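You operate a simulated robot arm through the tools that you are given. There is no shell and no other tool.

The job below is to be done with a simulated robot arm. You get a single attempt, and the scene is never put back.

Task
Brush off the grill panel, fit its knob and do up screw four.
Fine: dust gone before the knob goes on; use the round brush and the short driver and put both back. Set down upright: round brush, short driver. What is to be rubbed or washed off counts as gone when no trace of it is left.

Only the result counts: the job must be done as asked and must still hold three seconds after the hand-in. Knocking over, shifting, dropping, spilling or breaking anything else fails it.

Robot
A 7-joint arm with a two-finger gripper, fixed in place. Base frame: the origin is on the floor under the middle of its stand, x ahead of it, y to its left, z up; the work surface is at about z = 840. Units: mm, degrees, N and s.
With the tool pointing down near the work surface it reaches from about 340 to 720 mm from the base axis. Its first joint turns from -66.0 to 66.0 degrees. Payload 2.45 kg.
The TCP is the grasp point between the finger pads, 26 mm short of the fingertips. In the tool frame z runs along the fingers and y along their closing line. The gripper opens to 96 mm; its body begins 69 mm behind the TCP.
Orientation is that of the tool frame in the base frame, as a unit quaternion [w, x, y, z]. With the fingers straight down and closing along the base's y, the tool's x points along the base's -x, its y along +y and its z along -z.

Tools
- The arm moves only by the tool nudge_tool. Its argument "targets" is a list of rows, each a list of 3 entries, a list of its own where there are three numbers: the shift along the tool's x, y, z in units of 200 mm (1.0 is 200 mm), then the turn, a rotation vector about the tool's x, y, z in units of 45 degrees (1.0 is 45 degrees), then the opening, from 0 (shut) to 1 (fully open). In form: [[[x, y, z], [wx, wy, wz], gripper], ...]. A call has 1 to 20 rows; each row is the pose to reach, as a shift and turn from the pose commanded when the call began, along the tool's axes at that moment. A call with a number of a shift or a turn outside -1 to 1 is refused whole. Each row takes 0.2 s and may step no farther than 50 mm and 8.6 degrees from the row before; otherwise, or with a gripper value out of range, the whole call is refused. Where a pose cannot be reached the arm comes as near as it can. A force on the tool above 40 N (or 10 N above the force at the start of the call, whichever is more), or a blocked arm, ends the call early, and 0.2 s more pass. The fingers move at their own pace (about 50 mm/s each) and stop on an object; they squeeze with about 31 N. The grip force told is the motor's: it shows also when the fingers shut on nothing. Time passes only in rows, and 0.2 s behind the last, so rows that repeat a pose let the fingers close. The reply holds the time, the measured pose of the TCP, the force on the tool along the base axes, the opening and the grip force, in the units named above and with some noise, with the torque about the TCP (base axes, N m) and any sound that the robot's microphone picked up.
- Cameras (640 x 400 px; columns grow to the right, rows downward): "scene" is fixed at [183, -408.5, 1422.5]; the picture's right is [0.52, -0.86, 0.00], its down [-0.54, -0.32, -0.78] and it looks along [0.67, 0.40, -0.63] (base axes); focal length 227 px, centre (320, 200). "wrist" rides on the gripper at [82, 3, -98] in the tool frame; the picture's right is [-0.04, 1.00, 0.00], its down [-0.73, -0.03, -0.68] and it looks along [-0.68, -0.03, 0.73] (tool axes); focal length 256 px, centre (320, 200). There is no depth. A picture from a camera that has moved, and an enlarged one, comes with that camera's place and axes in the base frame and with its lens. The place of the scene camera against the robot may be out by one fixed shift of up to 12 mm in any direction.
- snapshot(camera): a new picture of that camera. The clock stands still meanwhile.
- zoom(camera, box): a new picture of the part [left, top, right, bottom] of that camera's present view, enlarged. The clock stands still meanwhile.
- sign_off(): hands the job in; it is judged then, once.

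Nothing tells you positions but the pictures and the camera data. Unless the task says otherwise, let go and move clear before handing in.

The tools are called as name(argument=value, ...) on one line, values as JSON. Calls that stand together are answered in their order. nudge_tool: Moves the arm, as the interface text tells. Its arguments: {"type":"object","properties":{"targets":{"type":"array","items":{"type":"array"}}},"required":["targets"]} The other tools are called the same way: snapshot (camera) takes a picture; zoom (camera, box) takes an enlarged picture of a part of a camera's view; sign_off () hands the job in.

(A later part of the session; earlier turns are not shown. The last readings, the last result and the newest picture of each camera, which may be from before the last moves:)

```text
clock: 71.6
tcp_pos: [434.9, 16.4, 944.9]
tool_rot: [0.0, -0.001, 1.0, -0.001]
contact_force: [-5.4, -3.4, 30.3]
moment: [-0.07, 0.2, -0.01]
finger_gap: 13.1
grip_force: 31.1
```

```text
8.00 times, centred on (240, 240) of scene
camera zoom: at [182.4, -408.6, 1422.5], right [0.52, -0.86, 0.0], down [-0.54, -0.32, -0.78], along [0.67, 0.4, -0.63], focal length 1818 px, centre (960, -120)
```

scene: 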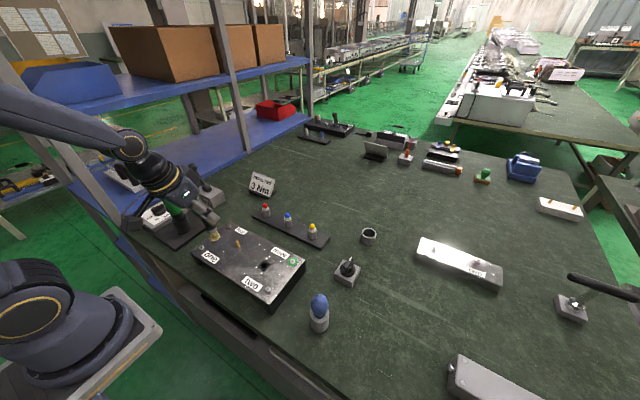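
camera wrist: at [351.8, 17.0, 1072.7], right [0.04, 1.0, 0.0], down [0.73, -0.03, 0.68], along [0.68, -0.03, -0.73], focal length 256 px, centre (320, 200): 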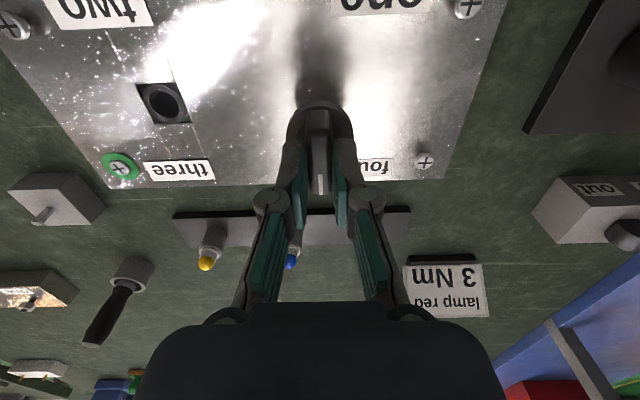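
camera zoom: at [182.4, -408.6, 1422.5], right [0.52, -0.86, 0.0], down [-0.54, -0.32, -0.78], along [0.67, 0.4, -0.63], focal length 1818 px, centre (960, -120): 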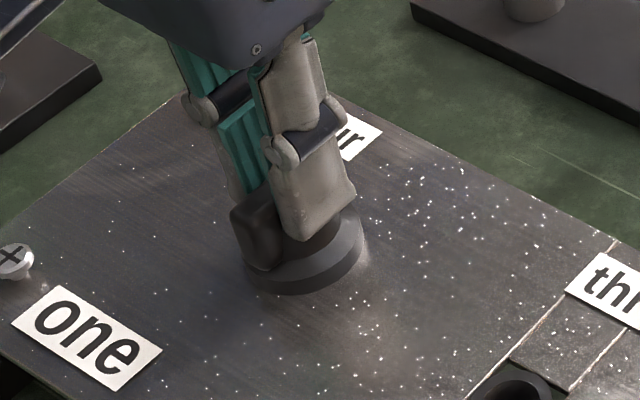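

The knob bottoms out with a firm 30 N at the expected height (TCP z≈945–946). I ease off, release and back away.

nudge_tool(targets=[[[0, 0, -0.008], [0, 0, 0], 0], [[0, 0, -0.008], [0, 0, 0], 0.2], [[0, 0, -0.008], [0, 0, 0], 0.4], [[0, 0, -0.008], [0, 0, 0], 0.5], [[0, 0, -0.008], [0, 0, 0], 0.5], [[0, 0, -0.1], [0, 0, 0], 0.5], [[0, 0, -0.25], [0, 0, 0], 0.5], [[0, 0, -0.4], [0, 0, 0], 0.5]])

snapshot(camera="wrist")

zoom(camera="scene", box=[215, 215, 265, 265])

```text
clock: 73.4
tcp_pos: [432.9, 14.8, 1023.7]
tool_rot: [-0.001, 0.0, 1.0, 0.0]
contact_force: [0.0, -0.3, -0.1]
moment: [0.03, 0.01, 0.05]
finger_gap: 48.0
grip_force: 0.0
```

```text
taken
camera wrist: at [351.9, 18.2, 1121.8], right [0.04, 1.0, 0.0], down [0.73, -0.03, 0.68], along [0.68, -0.03, -0.73], focal length 256 px, centre (320, 200)
```

wrist: 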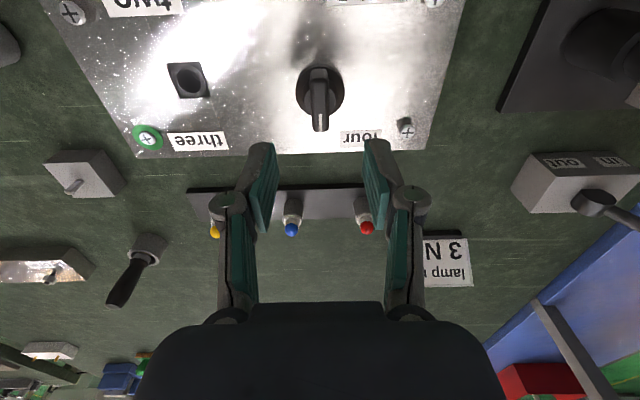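

```text
8.00 times, centred on (240, 240) of scene
camera zoom: at [183.0, -408.5, 1422.5], right [0.52, -0.86, 0.0], down [-0.54, -0.32, -0.78], along [0.67, 0.4, -0.63], focal length 1818 px, centre (960, -120)
```

zoom: 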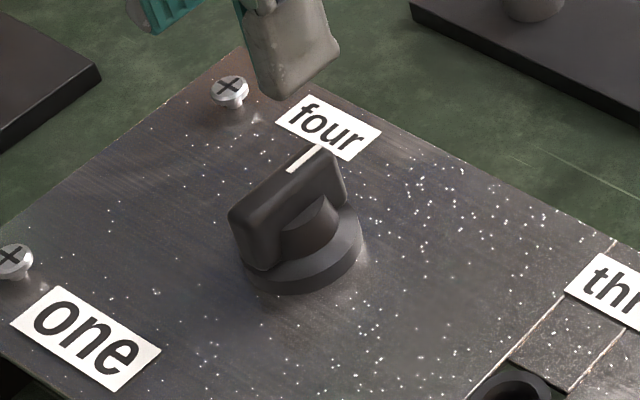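

zoom(camera="wrist", box=[280, 50, 360, 140])

zoom(camera="scene", box=[225, 230, 255, 255])

```text
4.44 times, centred on (320, 95) of wrist
camera zoom: at [351.9, 18.2, 1121.8], right [0.04, 1.0, 0.0], down [0.73, -0.03, 0.68], along [0.68, -0.03, -0.73], focal length 1138 px, centre (320, 667)
```

zoom: 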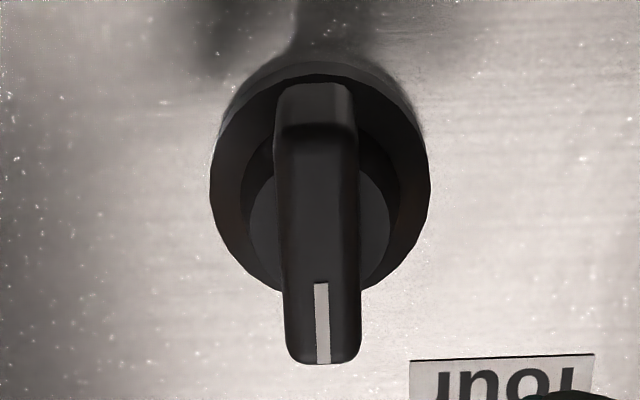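

```text
16.00 times, centred on (240, 242) of scene
camera zoom: at [183.0, -408.5, 1422.5], right [0.52, -0.86, 0.0], down [-0.54, -0.32, -0.78], along [0.67, 0.4, -0.63], focal length 3636 px, centre (1600, -480)
```

zoom: 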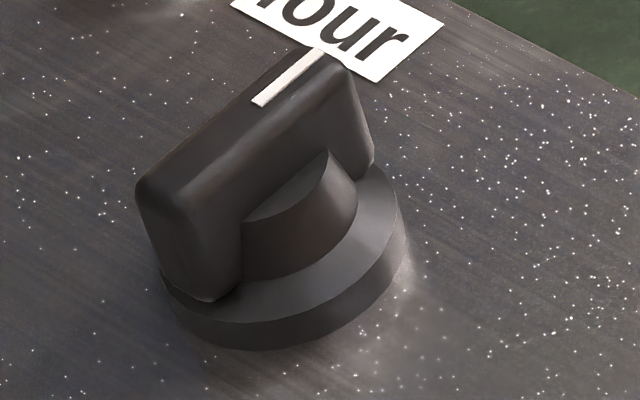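

The knob is seated flush with its mark pointing away from the robot. Next I fly to the stubby driver.

nudge_tool(targets=[[[0.03, -0.19, -0.05], [0, 0, 0], 0.7], [[0.06, -0.38, -0.1], [0, 0, 0], 1], [[0.09, -0.57, -0.14], [0, 0, 0], 1], [[0.12, -0.76, -0.18], [0, 0, 0], 1]])

nudge_tool(targets=[[[0.03, -0.19, 0], [0, 0, 0], 1], [[0.06, -0.38, 0], [0, 0, 0], 1], [[0.09, -0.57, 0], [0, 0, 0], 1], [[0.12, -0.76, 0], [0, 0, 0], 1], [[0.12, -0.76, 0], [0, 0, 0], 1]])

snapshot(camera="wrist")

zoom(camera="wrist", box=[240, 20, 400, 180])

```text
clock: 74.4
tcp_pos: [410.6, -139.2, 1057.3]
tool_rot: [-0.001, 0.0, 1.0, 0.0]
contact_force: [0.8, -0.2, 0.0]
moment: [0.0, 0.01, -0.02]
finger_gap: 95.9
grip_force: 0.0
```

```text
clock: 75.6
tcp_pos: [385.3, -291.9, 1060.1]
tool_rot: [0.0, -0.001, 1.0, 0.0]
contact_force: [0.6, 0.2, 0.6]
moment: [0.01, 0.0, -0.03]
finger_gap: 96.0
grip_force: 0.1
```

```text
taken
camera wrist: at [304.0, -288.5, 1159.0], right [0.04, 1.0, 0.0], down [0.73, -0.03, 0.68], along [0.68, -0.03, -0.73], focal length 256 px, centre (320, 200)
```

wrist: 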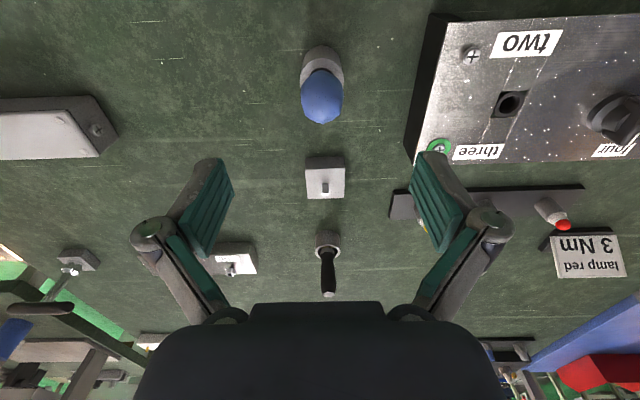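

```text
2.50 times, centred on (320, 100) of wrist
camera zoom: at [304.0, -288.5, 1159.0], right [0.04, 1.0, 0.0], down [0.73, -0.03, 0.68], along [0.68, -0.03, -0.73], focal length 640 px, centre (320, 450)
```

zoom: 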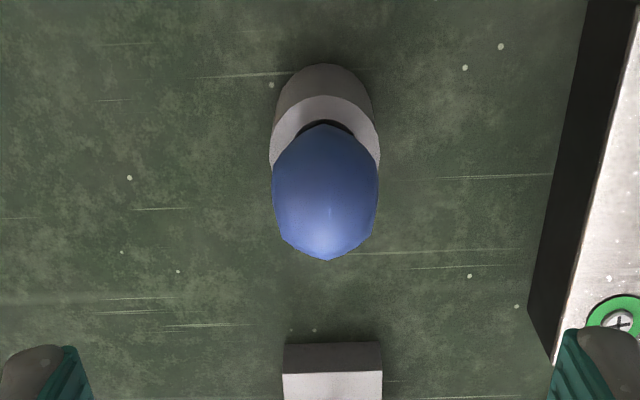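

nudge_tool(targets=[[[-0.01, 0.004, 0.14], [0, 0, 0], 1], [[-0.02, 0.0075, 0.275], [0, 0, 0], 1], [[-0.02, 0.0075, 0.275], [0, 0, 0], 1]])

snapshot(camera="wrist")

zoom(camera="wrist", box=[240, 40, 400, 200])

zoom(camera="scene", box=[270, 250, 370, 350])

```text
clock: 76.4
tcp_pos: [389.7, -288.0, 1004.5]
tool_rot: [0.0, -0.001, 1.0, 0.0]
contact_force: [0.1, -1.1, 0.3]
moment: [0.0, -0.03, 0.01]
finger_gap: 95.8
grip_force: 0.0
```

```text
taken
camera wrist: at [307.9, -283.3, 1102.4], right [0.04, 1.0, 0.0], down [0.73, -0.03, 0.68], along [0.68, -0.03, -0.73], focal length 256 px, centre (320, 200)
```

wrist: 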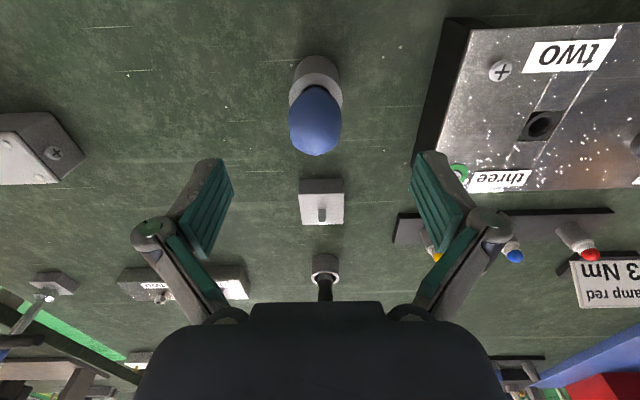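

```text
2.50 times, centred on (320, 120) of wrist
camera zoom: at [307.9, -283.3, 1102.4], right [0.04, 1.0, 0.0], down [0.73, -0.03, 0.68], along [0.68, -0.03, -0.73], focal length 640 px, centre (320, 400)
```

zoom: 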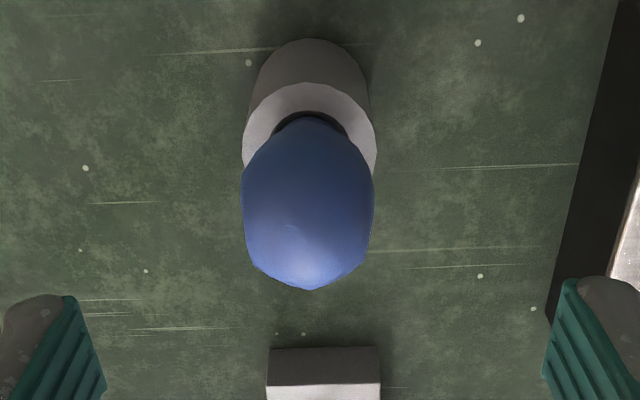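

```text
4.00 times, centred on (320, 300) of scene
camera zoom: at [183.0, -408.5, 1422.5], right [0.52, -0.86, 0.0], down [-0.54, -0.32, -0.78], along [0.67, 0.4, -0.63], focal length 909 px, centre (320, -200)
```

zoom: 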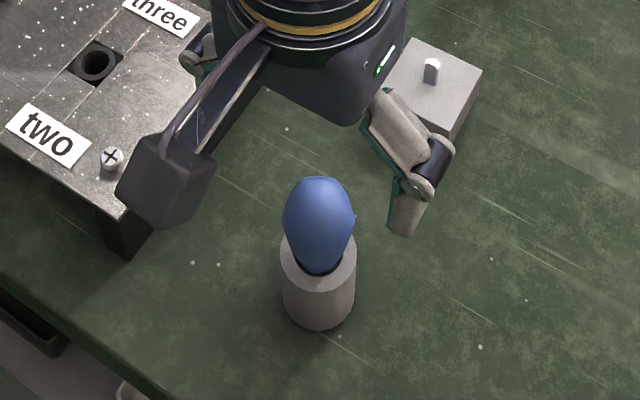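

The driver stands at about (393,-290) in a cup with its rim at z≈892. The handle is widest (about 39 mm) near z≈930. I descend to straddle it.

nudge_tool(targets=[[[-0.0145, -0.0185, 0.02], [0, 0, 0], 1], [[-0.0145, -0.0185, 0.2], [0, 0, 0], 1], [[-0.0145, -0.0185, 0.372], [0, 0, 0], 1], [[-0.0145, -0.0185, 0.372], [0, 0, 0], 1]])

snapshot(camera="wrist")

zoom(camera="scene", box=[270, 260, 370, 350])

```text
clock: 77.4
tcp_pos: [391.4, -288.7, 933.7]
tool_rot: [0.0, 0.0, 1.0, 0.0]
contact_force: [-0.3, 0.4, -0.6]
moment: [0.01, 0.01, 0.0]
finger_gap: 96.3
grip_force: 0.0
```

```text
taken
camera wrist: at [311.1, -285.6, 1032.1], right [0.04, 1.0, 0.0], down [0.73, -0.03, 0.68], along [0.68, -0.03, -0.73], focal length 256 px, centre (320, 200)
```

wrist: 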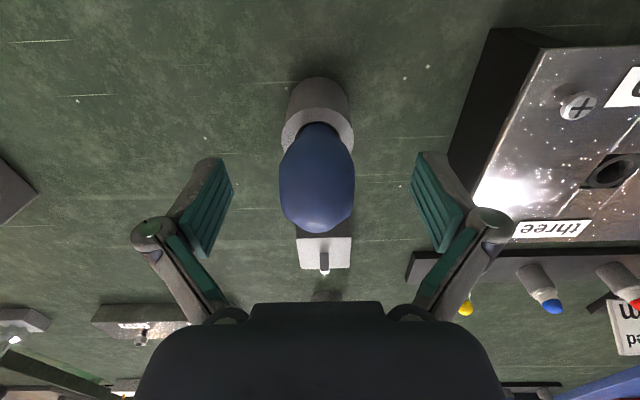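

```text
4.44 times, centred on (320, 305) of scene
camera zoom: at [183.0, -408.5, 1422.5], right [0.52, -0.86, 0.0], down [-0.54, -0.32, -0.78], along [0.67, 0.4, -0.63], focal length 1010 px, centre (320, -267)
```

zoom: 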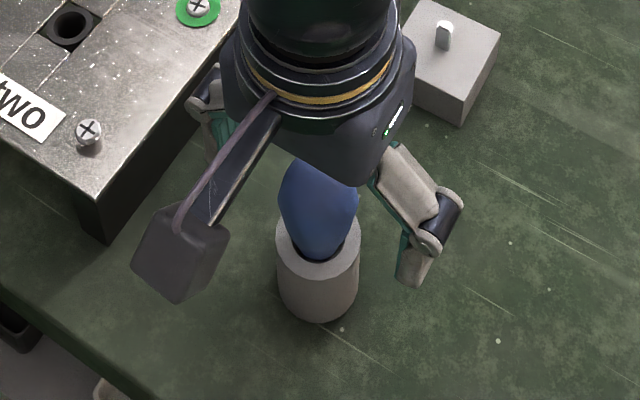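

nudge_tool(targets=[[[0, -0.007, 0.015], [0, 0, 0], 1], [[0, -0.007, 0.015], [0, 0, 0], 0.55], [[0, -0.007, 0.015], [0, 0, 0], 0.55], [[0, -0.007, 0.015], [0, 0, 0], 0.55], [[0, -0.007, 0.015], [0, 0, 0], 0], [[0, -0.007, 0.015], [0, 0, 0], 0], [[0, -0.007, 0.015], [0, 0, 0], 0], [[0, -0.007, 0.015], [0, 0, 0], 0]])

snapshot(camera="wrist")

```text
clock: 79.2
tcp_pos: [392.6, -290.2, 930.6]
tool_rot: [0.0, 0.0, 1.0, 0.001]
contact_force: [-0.9, 5.9, 3.1]
moment: [0.19, -0.03, 0.01]
finger_gap: 35.4
grip_force: 30.6
```

```text
taken
camera wrist: at [311.4, -287.7, 1028.4], right [0.04, 1.0, 0.0], down [0.73, -0.03, 0.68], along [0.68, -0.03, -0.73], focal length 256 px, centre (320, 200)
```

wrist: 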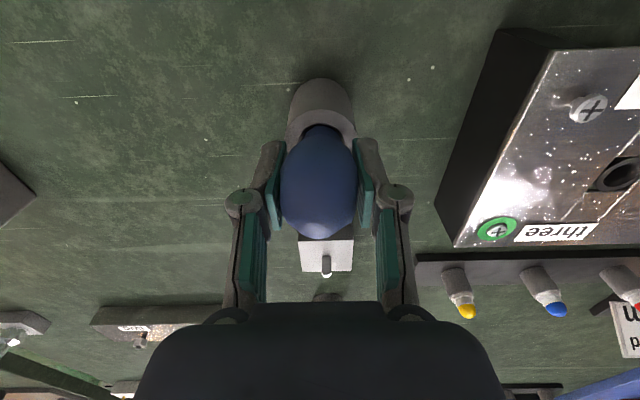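

The handle is gripped at 35.4 mm. I lift the driver straight up out of its cup.

nudge_tool(targets=[[[0, 0.002, -0.02], [0, 0, 0], 0], [[0, 0.002, -0.08], [0, 0, 0], 0], [[0, 0.002, -0.2], [0, 0, 0], 0], [[0, 0.002, -0.36], [0, 0, 0], 0], [[0, 0.002, -0.52], [0, 0, 0], 0]])

snapshot(camera="wrist")

zoom(camera="scene", box=[270, 220, 370, 340])

```text
clock: 80.4
tcp_pos: [394.3, -292.9, 1030.8]
tool_rot: [-0.001, 0.0, 1.0, 0.001]
contact_force: [-1.1, -0.2, -0.9]
moment: [0.0, -0.05, 0.01]
finger_gap: 35.3
grip_force: 31.2
```

```text
taken
camera wrist: at [312.4, -289.2, 1129.7], right [0.04, 1.0, 0.0], down [0.73, -0.03, 0.68], along [0.68, -0.03, -0.73], focal length 256 px, centre (320, 200)
```

wrist: 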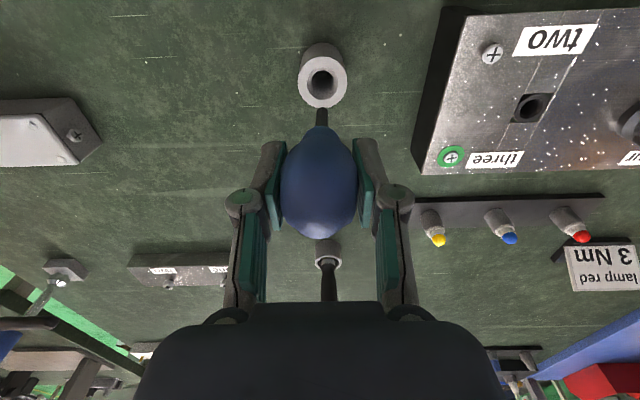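

```text
3.33 times, centred on (320, 280) of scene
camera zoom: at [183.0, -408.5, 1422.5], right [0.52, -0.86, 0.0], down [-0.54, -0.32, -0.78], along [0.67, 0.4, -0.63], focal length 757 px, centre (320, -67)
```

zoom: 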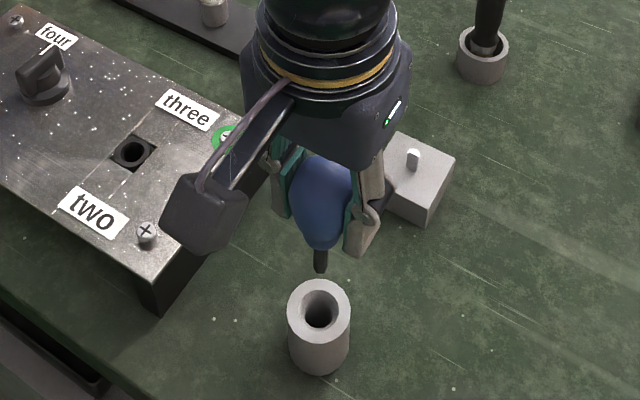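

zoom(camera="wrist", box=[270, 30, 370, 150])

zoom(camera="scene", box=[300, 270, 345, 330])

```text
3.33 times, centred on (320, 90) of wrist
camera zoom: at [312.4, -289.2, 1129.7], right [0.04, 1.0, 0.0], down [0.73, -0.03, 0.68], along [0.68, -0.03, -0.73], focal length 853 px, centre (320, 567)
```

zoom: 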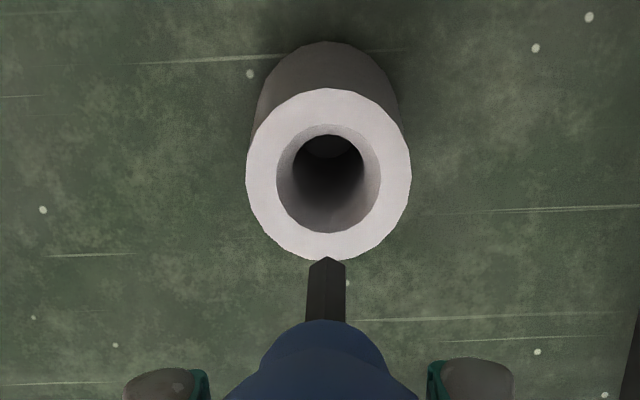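

```text
6.67 times, centred on (322, 300) of scene
camera zoom: at [183.0, -408.5, 1422.5], right [0.52, -0.86, 0.0], down [-0.54, -0.32, -0.78], along [0.67, 0.4, -0.63], focal length 1515 px, centre (303, -467)
```

zoom: 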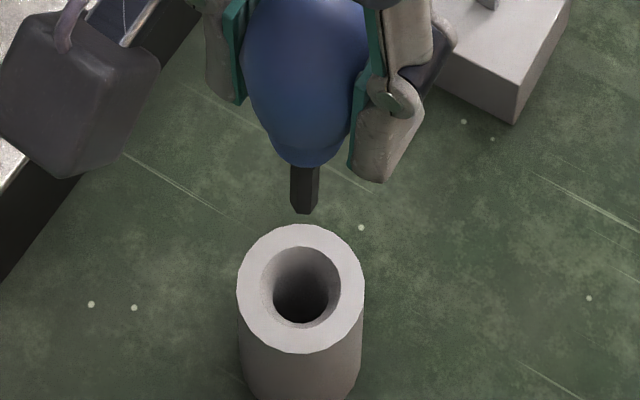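

The driver is out, but its axis sits about 2.5 mm off my TCP, which would wobble when turning. I lower it back into the cup and regrip it on-axis.

nudge_tool(targets=[[[0.005, 0.0075, 0.1], [0, 0, 0], 0], [[0.005, 0.0075, 0.2], [0, 0, 0], 0], [[0.005, 0.0075, 0.3], [0, 0, 0], 0], [[0.005, 0.0075, 0.38], [0, 0, 0], 0], [[0.005, 0.0075, 0.44], [0, 0, 0], 0], [[0.005, 0.0075, 0.48], [0, 0, 0], 0]])

nudge_tool(targets=[[[0, 0, 0.01], [0, 0, 0], 0], [[0, 0, 0.018], [0, 0, 0], 0]])

snapshot(camera="wrist")

```text
clock: 81.8
tcp_pos: [394.5, -291.0, 934.4]
tool_rot: [0.0, 0.0, 1.0, 0.0]
contact_force: [-0.4, -0.5, -1.1]
moment: [-0.01, 0.04, 0.01]
finger_gap: 35.2
grip_force: 30.8
```

```text
clock: 82.4
tcp_pos: [393.2, -291.0, 931.2]
tool_rot: [0.0, 0.0, 1.0, 0.0]
contact_force: [-0.8, 0.0, -1.2]
moment: [0.01, 0.01, 0.0]
finger_gap: 35.1
grip_force: 30.7
```

```text
taken
camera wrist: at [311.8, -287.9, 1029.7], right [0.04, 1.0, 0.0], down [0.73, -0.03, 0.68], along [0.68, -0.03, -0.73], focal length 256 px, centre (320, 200)
```

wrist: 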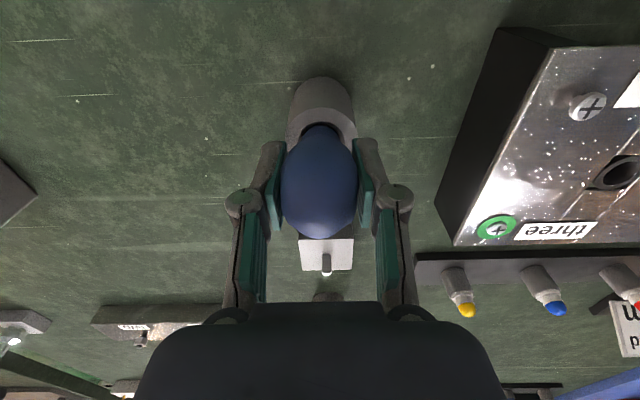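

nudge_tool(targets=[[[0, 0, 0.005], [0, 0, 0], 0], [[0, 0, 0.008], [0, 0, 0], 0]])

nudge_tool(targets=[[[0, 0, 0.004], [0, 0, 0], 0], [[0, 0, 0.006], [0, 0, 0], 0]])

```text
clock: 83.0
tcp_pos: [392.6, -291.1, 929.0]
tool_rot: [0.0, 0.0, 1.0, 0.0]
contact_force: [-1.1, 1.8, 1.2]
moment: [0.04, -0.01, 0.0]
finger_gap: 35.1
grip_force: 31.2
```

```text
clock: 83.6
tcp_pos: [392.5, -290.5, 930.3]
tool_rot: [0.0, 0.0, 1.0, 0.0]
contact_force: [0.7, 6.3, 15.5]
moment: [0.14, 0.09, 0.01]
finger_gap: 35.3
grip_force: 30.9
```

The driver is resting in the cup. I release it partly and check how it stands.

nudge_tool(targets=[[[0, 0, -0.003], [0, 0, 0], 0], [[0, 0, -0.003], [0, 0, 0], 0.45], [[0, 0, -0.003], [0, 0, 0], 0.6], [[0, 0, -0.003], [0, 0, 0], 0.6], [[0, 0, -0.003], [0, 0, 0], 0.6]])

zoom(camera="wrist", box=[230, 60, 410, 270])

zoom(camera="scene", box=[280, 270, 360, 350])

```text
clock: 84.8
tcp_pos: [391.7, -290.8, 930.4]
tool_rot: [0.001, 0.0, 1.0, 0.0]
contact_force: [-0.1, 0.1, -0.3]
moment: [0.02, 0.04, 0.01]
finger_gap: 57.6
grip_force: 0.1
```

```text
1.90 times, centred on (320, 165) of wrist
camera zoom: at [310.4, -287.8, 1028.3], right [0.04, 1.0, 0.0], down [0.73, -0.03, 0.68], along [0.68, -0.03, -0.73], focal length 488 px, centre (320, 267)
```

zoom: 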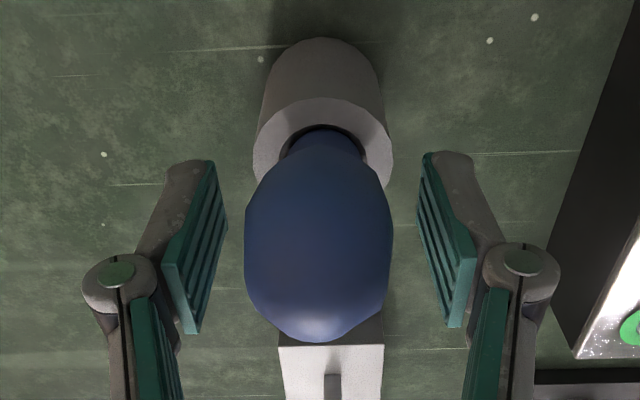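

```text
5.00 times, centred on (320, 310) of scene
camera zoom: at [183.0, -408.5, 1422.5], right [0.52, -0.86, 0.0], down [-0.54, -0.32, -0.78], along [0.67, 0.4, -0.63], focal length 1136 px, centre (320, -350)
```

zoom: 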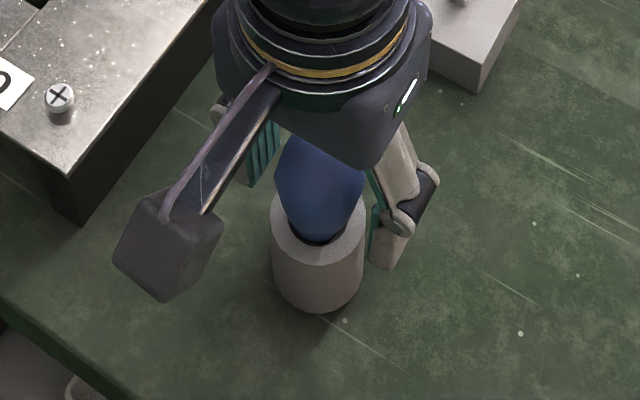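

nudge_tool(targets=[[[0.0085, -0.002, 0], [0, 0, 0], 0.6], [[0.0085, -0.002, 0], [0, 0, 0], 0.6], [[0.0085, -0.002, 0], [0, 0, 0], 0], [[0.0085, -0.002, 0], [0, 0, 0], 0], [[0.0085, -0.002, 0], [0, 0, 0], 0], [[0.0085, -0.002, 0], [0, 0, 0], 0]])

nudge_tool(targets=[[[0, 0, -0.02], [0, 0, 0], 0], [[0, 0, -0.08], [0, 0, 0], 0], [[0, 0, -0.2], [0, 0, 0], 0], [[0, 0, -0.36], [0, 0, 0], 0], [[0, 0, -0.52], [0, 0, 0], 0], [[0, 0, -0.52], [0, 0, 0], 0]])

zoom(camera="wrist", box=[270, 30, 370, 150])

zoom(camera="scene", box=[300, 270, 345, 330])

```text
clock: 86.2
tcp_pos: [389.1, -292.4, 929.5]
tool_rot: [-0.001, 0.0, 1.0, 0.001]
contact_force: [0.2, 5.3, 4.2]
moment: [0.12, 0.02, -0.01]
finger_gap: 35.3
grip_force: 30.7
```

```text
clock: 87.6
tcp_pos: [392.1, -292.1, 1035.6]
tool_rot: [0.0, -0.001, 1.0, 0.0]
contact_force: [-0.5, 0.1, -0.3]
moment: [0.0, 0.02, 0.0]
finger_gap: 35.3
grip_force: 31.1
```

```text
3.33 times, centred on (320, 90) of wrist
camera zoom: at [310.7, -288.8, 1133.6], right [0.04, 1.0, 0.0], down [0.73, -0.03, 0.68], along [0.68, -0.03, -0.73], focal length 853 px, centre (320, 567)
```

zoom: 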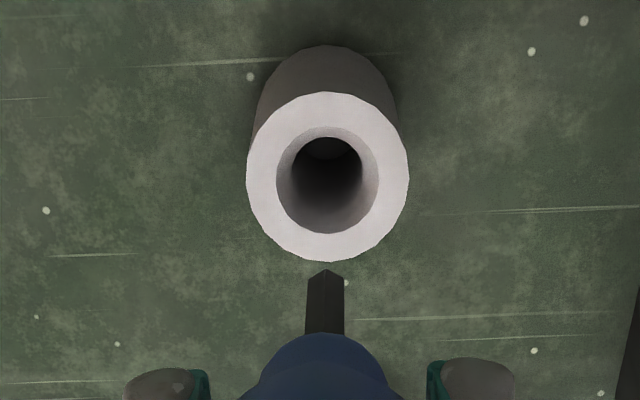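

```text
6.67 times, centred on (322, 300) of scene
camera zoom: at [183.0, -408.5, 1422.5], right [0.52, -0.86, 0.0], down [-0.54, -0.32, -0.78], along [0.67, 0.4, -0.63], focal length 1515 px, centre (303, -467)
```

zoom: 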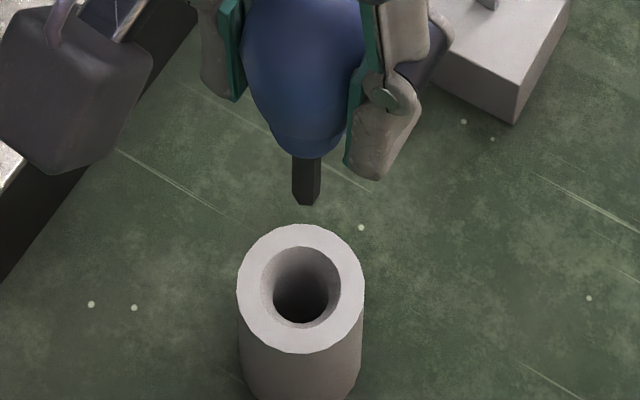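

Now the tip is within 1 mm of the tool axis and about 87 mm below the TCP. I carry the driver over to screw four.

nudge_tool(targets=[[[-0.02, 0.16, -0.06], [0, 0, 0], 0], [[-0.06, 0.36, -0.12], [0, 0, 0], 0], [[-0.1, 0.56, -0.13], [0, 0, 0], 0], [[-0.15, 0.76, -0.13], [0, 0, 0], 0], [[-0.195, 0.963, -0.13], [0, 0, 0], 0]])

nudge_tool(targets=[[[-0.04, 0.2, 0], [0, 0, 0], 0], [[-0.08, 0.4, 0], [0, 0, 0], 0], [[-0.12, 0.6, 0], [0, 0, 0], 0], [[-0.16, 0.8, 0], [0, 0, 0], 0], [[-0.195, 0.963, 0], [0, 0, 0], 0], [[-0.195, 0.963, 0], [0, 0, 0], 0]])

snapshot(camera="wrist")

zoom(camera="wrist", box=[260, 30, 380, 150])

```text
clock: 88.8
tcp_pos: [429.5, -95.5, 1058.3]
tool_rot: [0.0, 0.0, 1.0, 0.0]
contact_force: [-0.5, 1.1, -0.5]
moment: [-0.01, 0.02, -0.02]
finger_gap: 35.1
grip_force: 31.2
```

```text
clock: 90.2
tcp_pos: [474.2, 93.0, 1061.2]
tool_rot: [-0.001, 0.0, 1.0, 0.001]
contact_force: [0.6, -0.4, -0.9]
moment: [-0.02, -0.02, 0.03]
finger_gap: 35.2
grip_force: 31.0
```

```text
taken
camera wrist: at [391.5, 96.7, 1158.9], right [0.04, 1.0, 0.0], down [0.73, -0.03, 0.68], along [0.68, -0.03, -0.73], focal length 256 px, centre (320, 200)
```

wrist: 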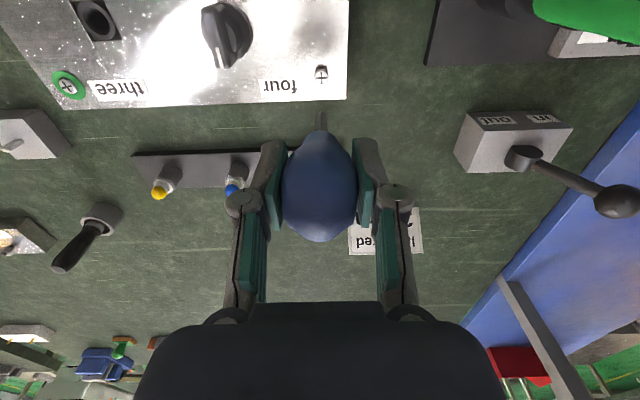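

```text
3.33 times, centred on (320, 90) of wrist
camera zoom: at [391.5, 96.7, 1158.9], right [0.04, 1.0, 0.0], down [0.73, -0.03, 0.68], along [0.68, -0.03, -0.73], focal length 853 px, centre (320, 567)
```

zoom: 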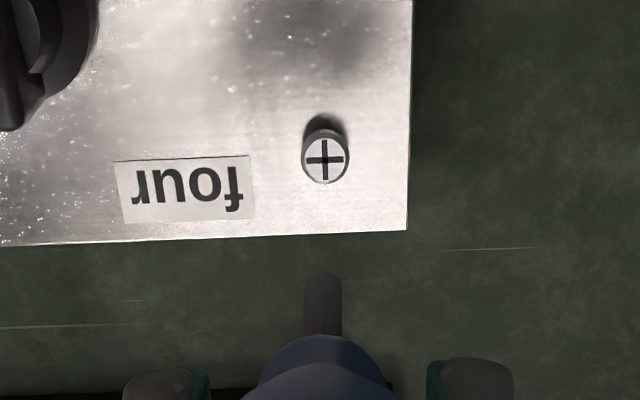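

The tip is within 3 mm of being over screw four. I centre it and pre-rotate counter-clockwise to gain turning range, watching for joint limits.

nudge_tool(targets=[[[0.015, 0.005, 0], [0, 0, -0.17], 0], [[0.015, 0.005, 0], [0, 0, -0.34], 0], [[0.015, 0.005, 0], [0, 0, -0.51], 0], [[0.015, 0.005, 0], [0, 0, -0.68], 0], [[0.015, 0.005, 0], [0, 0, -0.85], 0], [[0.015, 0.005, 0], [0, 0, -1.0], 0]])

nudge_tool(targets=[[[0, 0, 0], [0, 0, -0.17], 0], [[0, 0, 0], [0, 0, -0.34], 0], [[0, 0, 0], [0, 0, -0.51], 0], [[0, 0, 0], [0, 0, -0.68], 0], [[0, 0, 0], [0, 0, -0.85], 0], [[0, 0, 0], [0, 0, -1.0], 0]])

nudge_tool(targets=[[[0, 0, 0], [0, 0, -0.17], 0], [[0, 0, 0], [0, 0, -0.34], 0], [[0, 0, 0], [0, 0, -0.51], 0], [[0, 0, 0], [0, 0, -0.68], 0], [[0, 0, 0], [0, 0, -0.85], 0], [[0, 0, 0], [0, 0, -1.0], 0]])

snapshot(camera="wrist")

zoom(camera="scene", box=[150, 150, 280, 270])

```text
clock: 91.6
tcp_pos: [465.5, 94.9, 1059.7]
tool_rot: [0.0, -0.384, 0.923, -0.001]
contact_force: [0.1, -0.1, -1.6]
moment: [0.01, 0.03, 0.01]
finger_gap: 35.0
grip_force: 30.2
```

```text
clock: 93.0
tcp_pos: [466.4, 94.3, 1060.0]
tool_rot: [0.0, 0.709, -0.706, 0.0]
contact_force: [0.7, 0.3, -1.2]
moment: [0.02, -0.01, 0.01]
finger_gap: 35.2
grip_force: 31.0
```

```text
clock: 94.4
tcp_pos: [464.8, 94.7, 1062.0]
tool_rot: [0.0, 0.924, -0.382, 0.0]
contact_force: [0.4, -0.2, -0.9]
moment: [0.0, 0.03, 0.03]
finger_gap: 35.2
grip_force: 30.9
```

```text
taken
camera wrist: at [521.7, 34.7, 1159.4], right [-0.73, -0.68, 0.0], down [-0.5, 0.54, 0.68], along [-0.46, 0.5, -0.73], focal length 256 px, centre (320, 200)
```

wrist: 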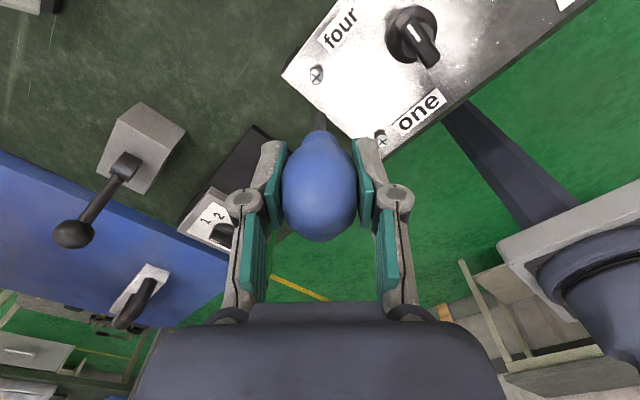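

```text
3.33 times, centred on (215, 210) of scene
camera zoom: at [183.0, -408.5, 1422.5], right [0.52, -0.86, 0.0], down [-0.54, -0.32, -0.78], along [0.67, 0.4, -0.63], focal length 757 px, centre (670, 167)
```

zoom: 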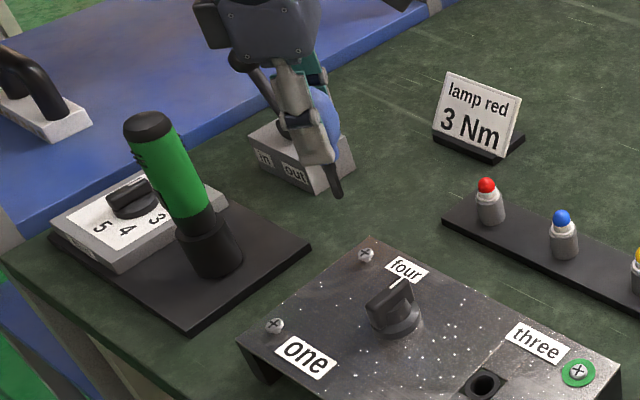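

zoom(camera="wrist", box=[260, 30, 380, 150])

```text
3.33 times, centred on (320, 90) of wrist
camera zoom: at [521.7, 34.7, 1159.4], right [-0.73, -0.68, 0.0], down [-0.5, 0.54, 0.68], along [-0.46, 0.5, -0.73], focal length 853 px, centre (320, 567)
```

zoom: 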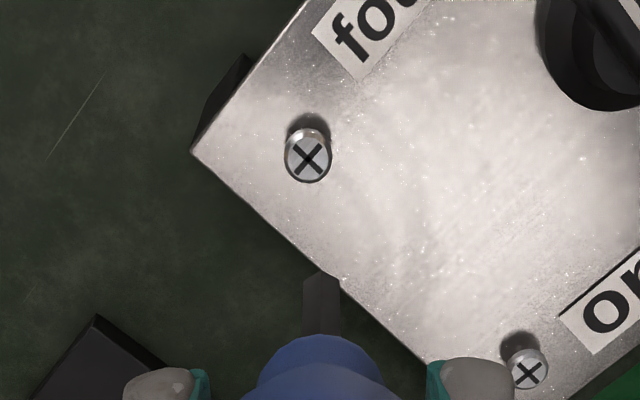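

The tip is on the tool axis and the screw lies about 5 mm off. I correct that and descend to just above the screw head.

nudge_tool(targets=[[[0.018, -0.019, 0.0], [0, 0, 0], 0], [[0.018, -0.019, 0.15], [0, 0, 0], 0], [[0.018, -0.019, 0.27], [0, 0, 0], 0], [[0.018, -0.019, 0.27], [0, 0, 0], 0]])

zoom(camera="wrist", box=[260, 30, 380, 150])

zoom(camera="scene", box=[195, 200, 255, 250])

```text
clock: 95.4
tcp_pos: [472.3, 94.4, 1003.9]
tool_rot: [0.0, 0.924, -0.383, 0.0]
contact_force: [0.0, 0.6, -1.8]
moment: [-0.02, 0.01, -0.03]
finger_gap: 35.4
grip_force: 30.7
```

```text
3.33 times, centred on (320, 90) of wrist
camera zoom: at [527.5, 34.1, 1102.6], right [-0.73, -0.68, 0.0], down [-0.5, 0.54, 0.68], along [-0.46, 0.5, -0.73], focal length 853 px, centre (320, 567)
```

zoom: 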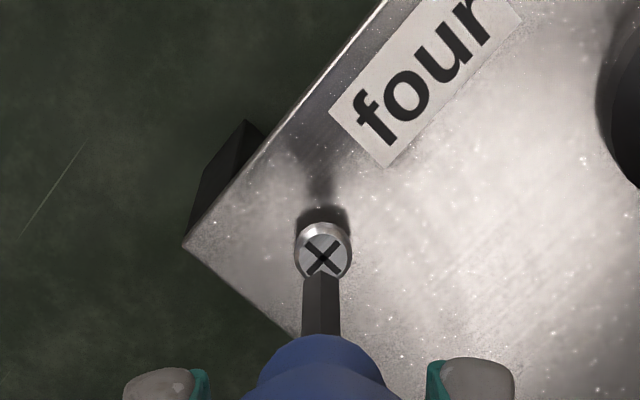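

```text
8.00 times, centred on (225, 225) of scene
camera zoom: at [183.0, -408.5, 1422.5], right [0.52, -0.86, 0.0], down [-0.54, -0.32, -0.78], along [0.67, 0.4, -0.63], focal length 1818 px, centre (1080, 0)
```

zoom: 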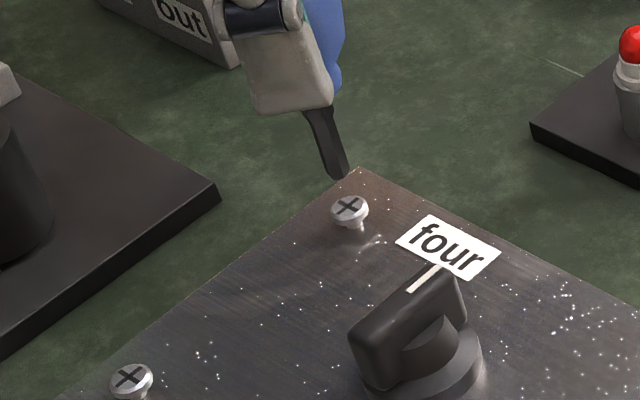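

zoom(camera="scene", box=[212, 210, 242, 235])

zoom(camera="wrist", box=[295, 85, 345, 135])

```text
16.00 times, centred on (227, 222) of scene
camera zoom: at [183.0, -408.5, 1422.5], right [0.52, -0.86, 0.0], down [-0.54, -0.32, -0.78], along [0.67, 0.4, -0.63], focal length 3636 px, centre (1808, -160)
```

zoom: 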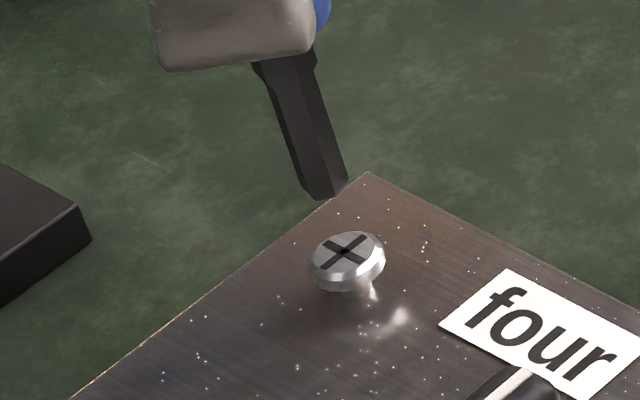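

```text
8.00 times, centred on (320, 110) of wrist
camera zoom: at [527.5, 34.1, 1102.6], right [-0.73, -0.68, 0.0], down [-0.5, 0.54, 0.68], along [-0.46, 0.5, -0.73], focal length 2048 px, centre (320, 920)
```

zoom: 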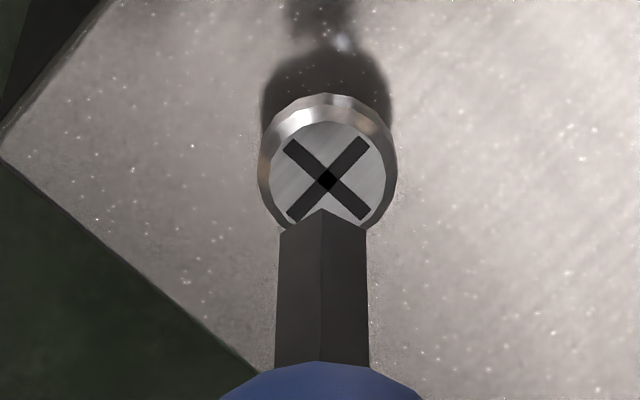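

The tip axis is over the screw within about 0.5 mm, with roughly 18 mm still to go. I lower slowly until contact.

nudge_tool(targets=[[[0, 0, 0.03], [0, 0, 0], 0], [[0, 0, 0.06], [0, 0, 0], 0], [[0, 0, 0.075], [0, 0, 0], 0]])

zoom(camera="scene", box=[212, 210, 242, 235])

zoom(camera="wrist", box=[295, 85, 345, 135])

```text
clock: 96.2
tcp_pos: [470.4, 96.0, 989.8]
tool_rot: [0.001, 0.924, -0.383, 0.0]
contact_force: [0.4, 0.2, -0.6]
moment: [-0.02, 0.0, 0.03]
finger_gap: 35.3
grip_force: 31.4
```

```text
16.00 times, centred on (227, 222) of scene
camera zoom: at [183.0, -408.5, 1422.5], right [0.52, -0.86, 0.0], down [-0.54, -0.32, -0.78], along [0.67, 0.4, -0.63], focal length 3636 px, centre (1808, -160)
```

zoom: 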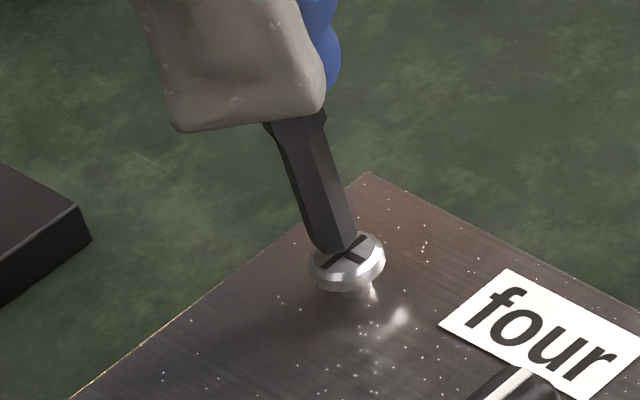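

```text
8.00 times, centred on (320, 110) of wrist
camera zoom: at [526.4, 35.7, 1087.9], right [-0.73, -0.68, 0.0], down [-0.5, 0.54, 0.68], along [-0.46, 0.5, -0.73], focal length 2048 px, centre (320, 920)
```

zoom: 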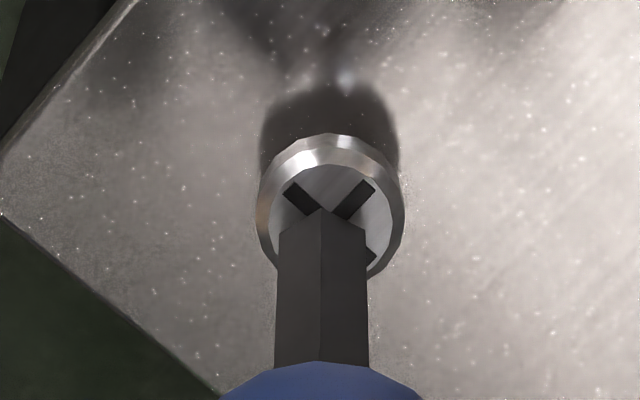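

nudge_tool(targets=[[[0.008, 0.0018, 0.0], [0, 0, 0], 0], [[0.008, 0.0018, 0.0], [0, 0, 0], 0]])

zoom(camera="scene", box=[217, 215, 237, 235])

zoom(camera="wrist", box=[295, 85, 345, 135])

```text
clock: 96.8
tcp_pos: [470.7, 91.9, 989.4]
tool_rot: [0.0, 0.924, -0.383, 0.0]
contact_force: [0.4, -0.2, -0.5]
moment: [0.01, -0.01, -0.03]
finger_gap: 35.2
grip_force: 31.2
```

```text
16.00 times, centred on (227, 225) of scene
camera zoom: at [183.0, -408.5, 1422.5], right [0.52, -0.86, 0.0], down [-0.54, -0.32, -0.78], along [0.67, 0.4, -0.63], focal length 3636 px, centre (1808, -200)
```

zoom: 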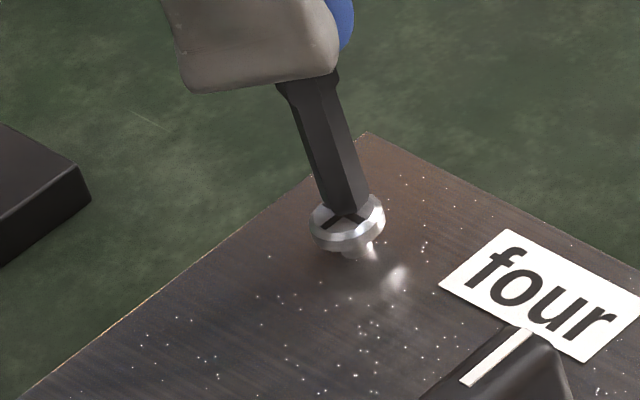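

```text
8.00 times, centred on (320, 110) of wrist
camera zoom: at [527.3, 33.2, 1088.2], right [-0.73, -0.68, 0.0], down [-0.5, 0.54, 0.68], along [-0.46, 0.5, -0.73], focal length 2048 px, centre (320, 920)
```

zoom: 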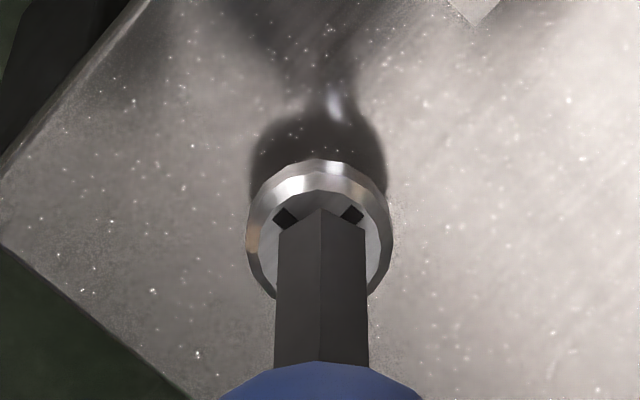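

nudge_tool(targets=[[[0, 0, 0.005], [0, 0, 0], 0], [[0, 0, 0.01], [0, 0, 0], 0], [[0, 0, 0.0125], [0, 0, 0], 0]])

nudge_tool(targets=[[[0, 0, 0.004], [0, 0, 0], 0], [[0, 0, 0.0075], [0, 0, 0], 0]])

zoom(camera="scene", box=[217, 215, 237, 235])

```text
clock: 97.6
tcp_pos: [472.7, 93.9, 987.9]
tool_rot: [0.0, 0.924, -0.382, -0.001]
contact_force: [1.4, 0.5, -0.5]
moment: [0.03, 0.0, -0.03]
finger_gap: 35.2
grip_force: 31.2
```

```text
clock: 98.2
tcp_pos: [471.5, 94.4, 986.5]
tool_rot: [0.0, 0.924, -0.383, 0.0]
contact_force: [-0.6, 0.4, -0.1]
moment: [-0.01, -0.01, 0.01]
finger_gap: 35.4
grip_force: 31.0
```

```text
16.00 times, centred on (227, 225) of scene
camera zoom: at [183.0, -408.5, 1422.5], right [0.52, -0.86, 0.0], down [-0.54, -0.32, -0.78], along [0.67, 0.4, -0.63], focal length 3636 px, centre (1808, -200)
```

zoom: 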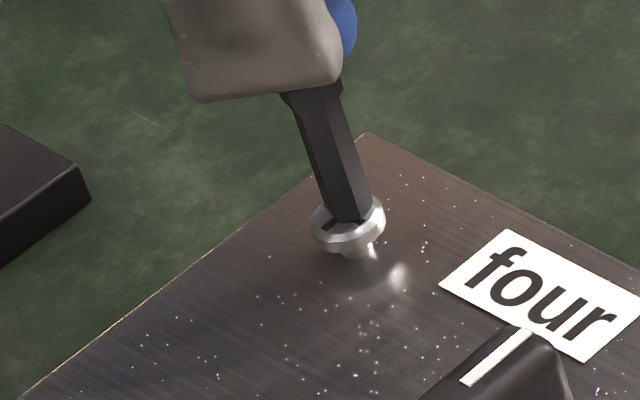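

nudge_tool(targets=[[[0, 0, 0.004], [0, 0, 0], 0], [[0, 0, 0.0075], [0, 0, 0], 0]])

nudge_tool(targets=[[[0, 0, 0.004], [0, 0, 0], 0], [[0, 0, 0.006], [0, 0, 0], 0]])

zoom(camera="wrist", box=[295, 85, 345, 135])

```text
clock: 98.8
tcp_pos: [472.2, 94.3, 985.3]
tool_rot: [-0.001, 0.924, -0.382, 0.0]
contact_force: [-1.4, 0.9, 2.6]
moment: [0.03, 0.09, -0.06]
finger_gap: 35.2
grip_force: 31.1
```

```text
clock: 99.4
tcp_pos: [473.0, 93.0, 984.5]
tool_rot: [0.0, 0.924, -0.383, 0.0]
contact_force: [0.6, 1.5, 8.2]
moment: [0.11, 0.03, 0.01]
finger_gap: 35.4
grip_force: 30.7
```

```text
8.00 times, centred on (320, 110) of wrist
camera zoom: at [528.3, 33.3, 1082.7], right [-0.73, -0.68, 0.0], down [-0.5, 0.54, 0.68], along [-0.46, 0.5, -0.73], focal length 2048 px, centre (320, 920)
```

zoom: 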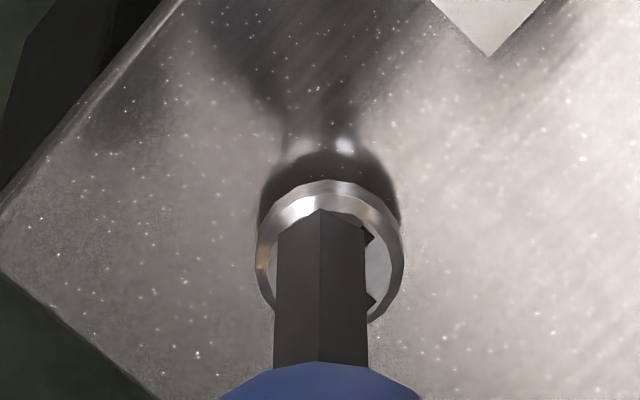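

Contact with the screw at 8 N. I nudge 0.8 mm sideways to centre in the recess and begin turning clockwise.

nudge_tool(targets=[[[0, 0.002, 0], [0, 0, 0], 0], [[0, 0.004, 0], [0, 0, 0], 0], [[0, 0.004, 0], [0, 0, 0], 0]])

nudge_tool(targets=[[[-0.0001, 0.001, 0.001], [0, 0, 0.17], 0], [[-0.0003, 0.002, 0.002], [0, 0, 0.34], 0], [[-0.0006, 0.0029, 0.003], [0, 0, 0.51], 0], [[-0.001, 0.0038, 0.003], [0, 0, 0.68], 0], [[-0.0016, 0.0046, 0.003], [0, 0, 0.85], 0], [[-0.0022, 0.0053, 0.003], [0, 0, 1.0], 0]])

snapshot(camera="wrist")

zoom(camera="wrist", box=[295, 85, 345, 135])

zoom(camera="scene", box=[217, 215, 237, 235])

```text
clock: 100.2
tcp_pos: [471.1, 93.5, 983.7]
tool_rot: [0.0, 0.924, -0.383, 0.0]
contact_force: [2.9, -1.7, 7.9]
moment: [-0.09, -0.26, 0.01]
finger_gap: 35.3
grip_force: 30.9
```

```text
clock: 101.6
tcp_pos: [469.9, 92.9, 984.4]
tool_rot: [-0.001, -0.706, 0.709, 0.001]
contact_force: [-2.2, 0.8, 3.2]
moment: [0.07, 0.13, 0.0]
finger_gap: 35.1
grip_force: 30.8
```

```text
taken
camera wrist: at [466.8, 11.7, 1082.2], right [-1.0, 0.04, 0.0], down [0.03, 0.73, 0.68], along [0.03, 0.68, -0.73], focal length 256 px, centre (320, 200)
```

wrist: 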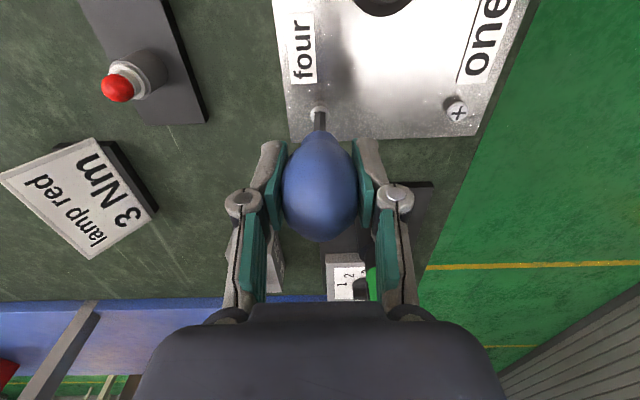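

```text
8.00 times, centred on (320, 110) of wrist
camera zoom: at [466.8, 11.7, 1082.2], right [-1.0, 0.04, 0.0], down [0.03, 0.73, 0.68], along [0.03, 0.68, -0.73], focal length 2048 px, centre (320, 920)
```

zoom: 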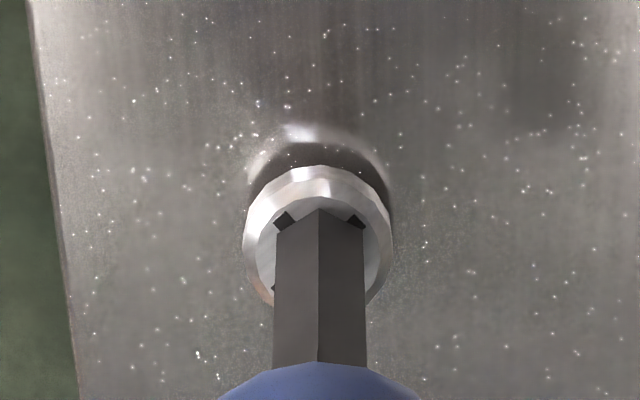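

```text
16.00 times, centred on (227, 225) of scene
camera zoom: at [182.9, -408.5, 1422.5], right [0.52, -0.86, 0.0], down [-0.54, -0.32, -0.78], along [0.67, 0.4, -0.63], focal length 3636 px, centre (1808, -200)
```

zoom: 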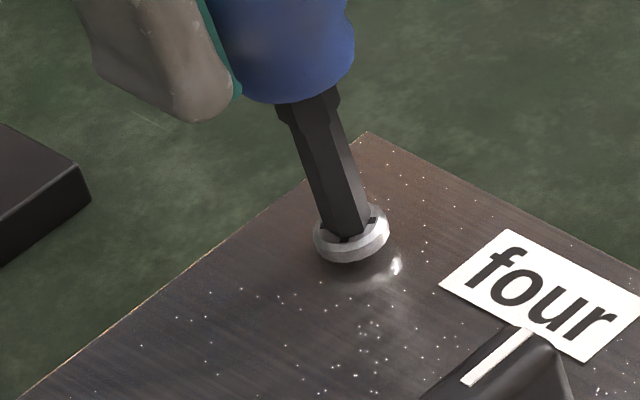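

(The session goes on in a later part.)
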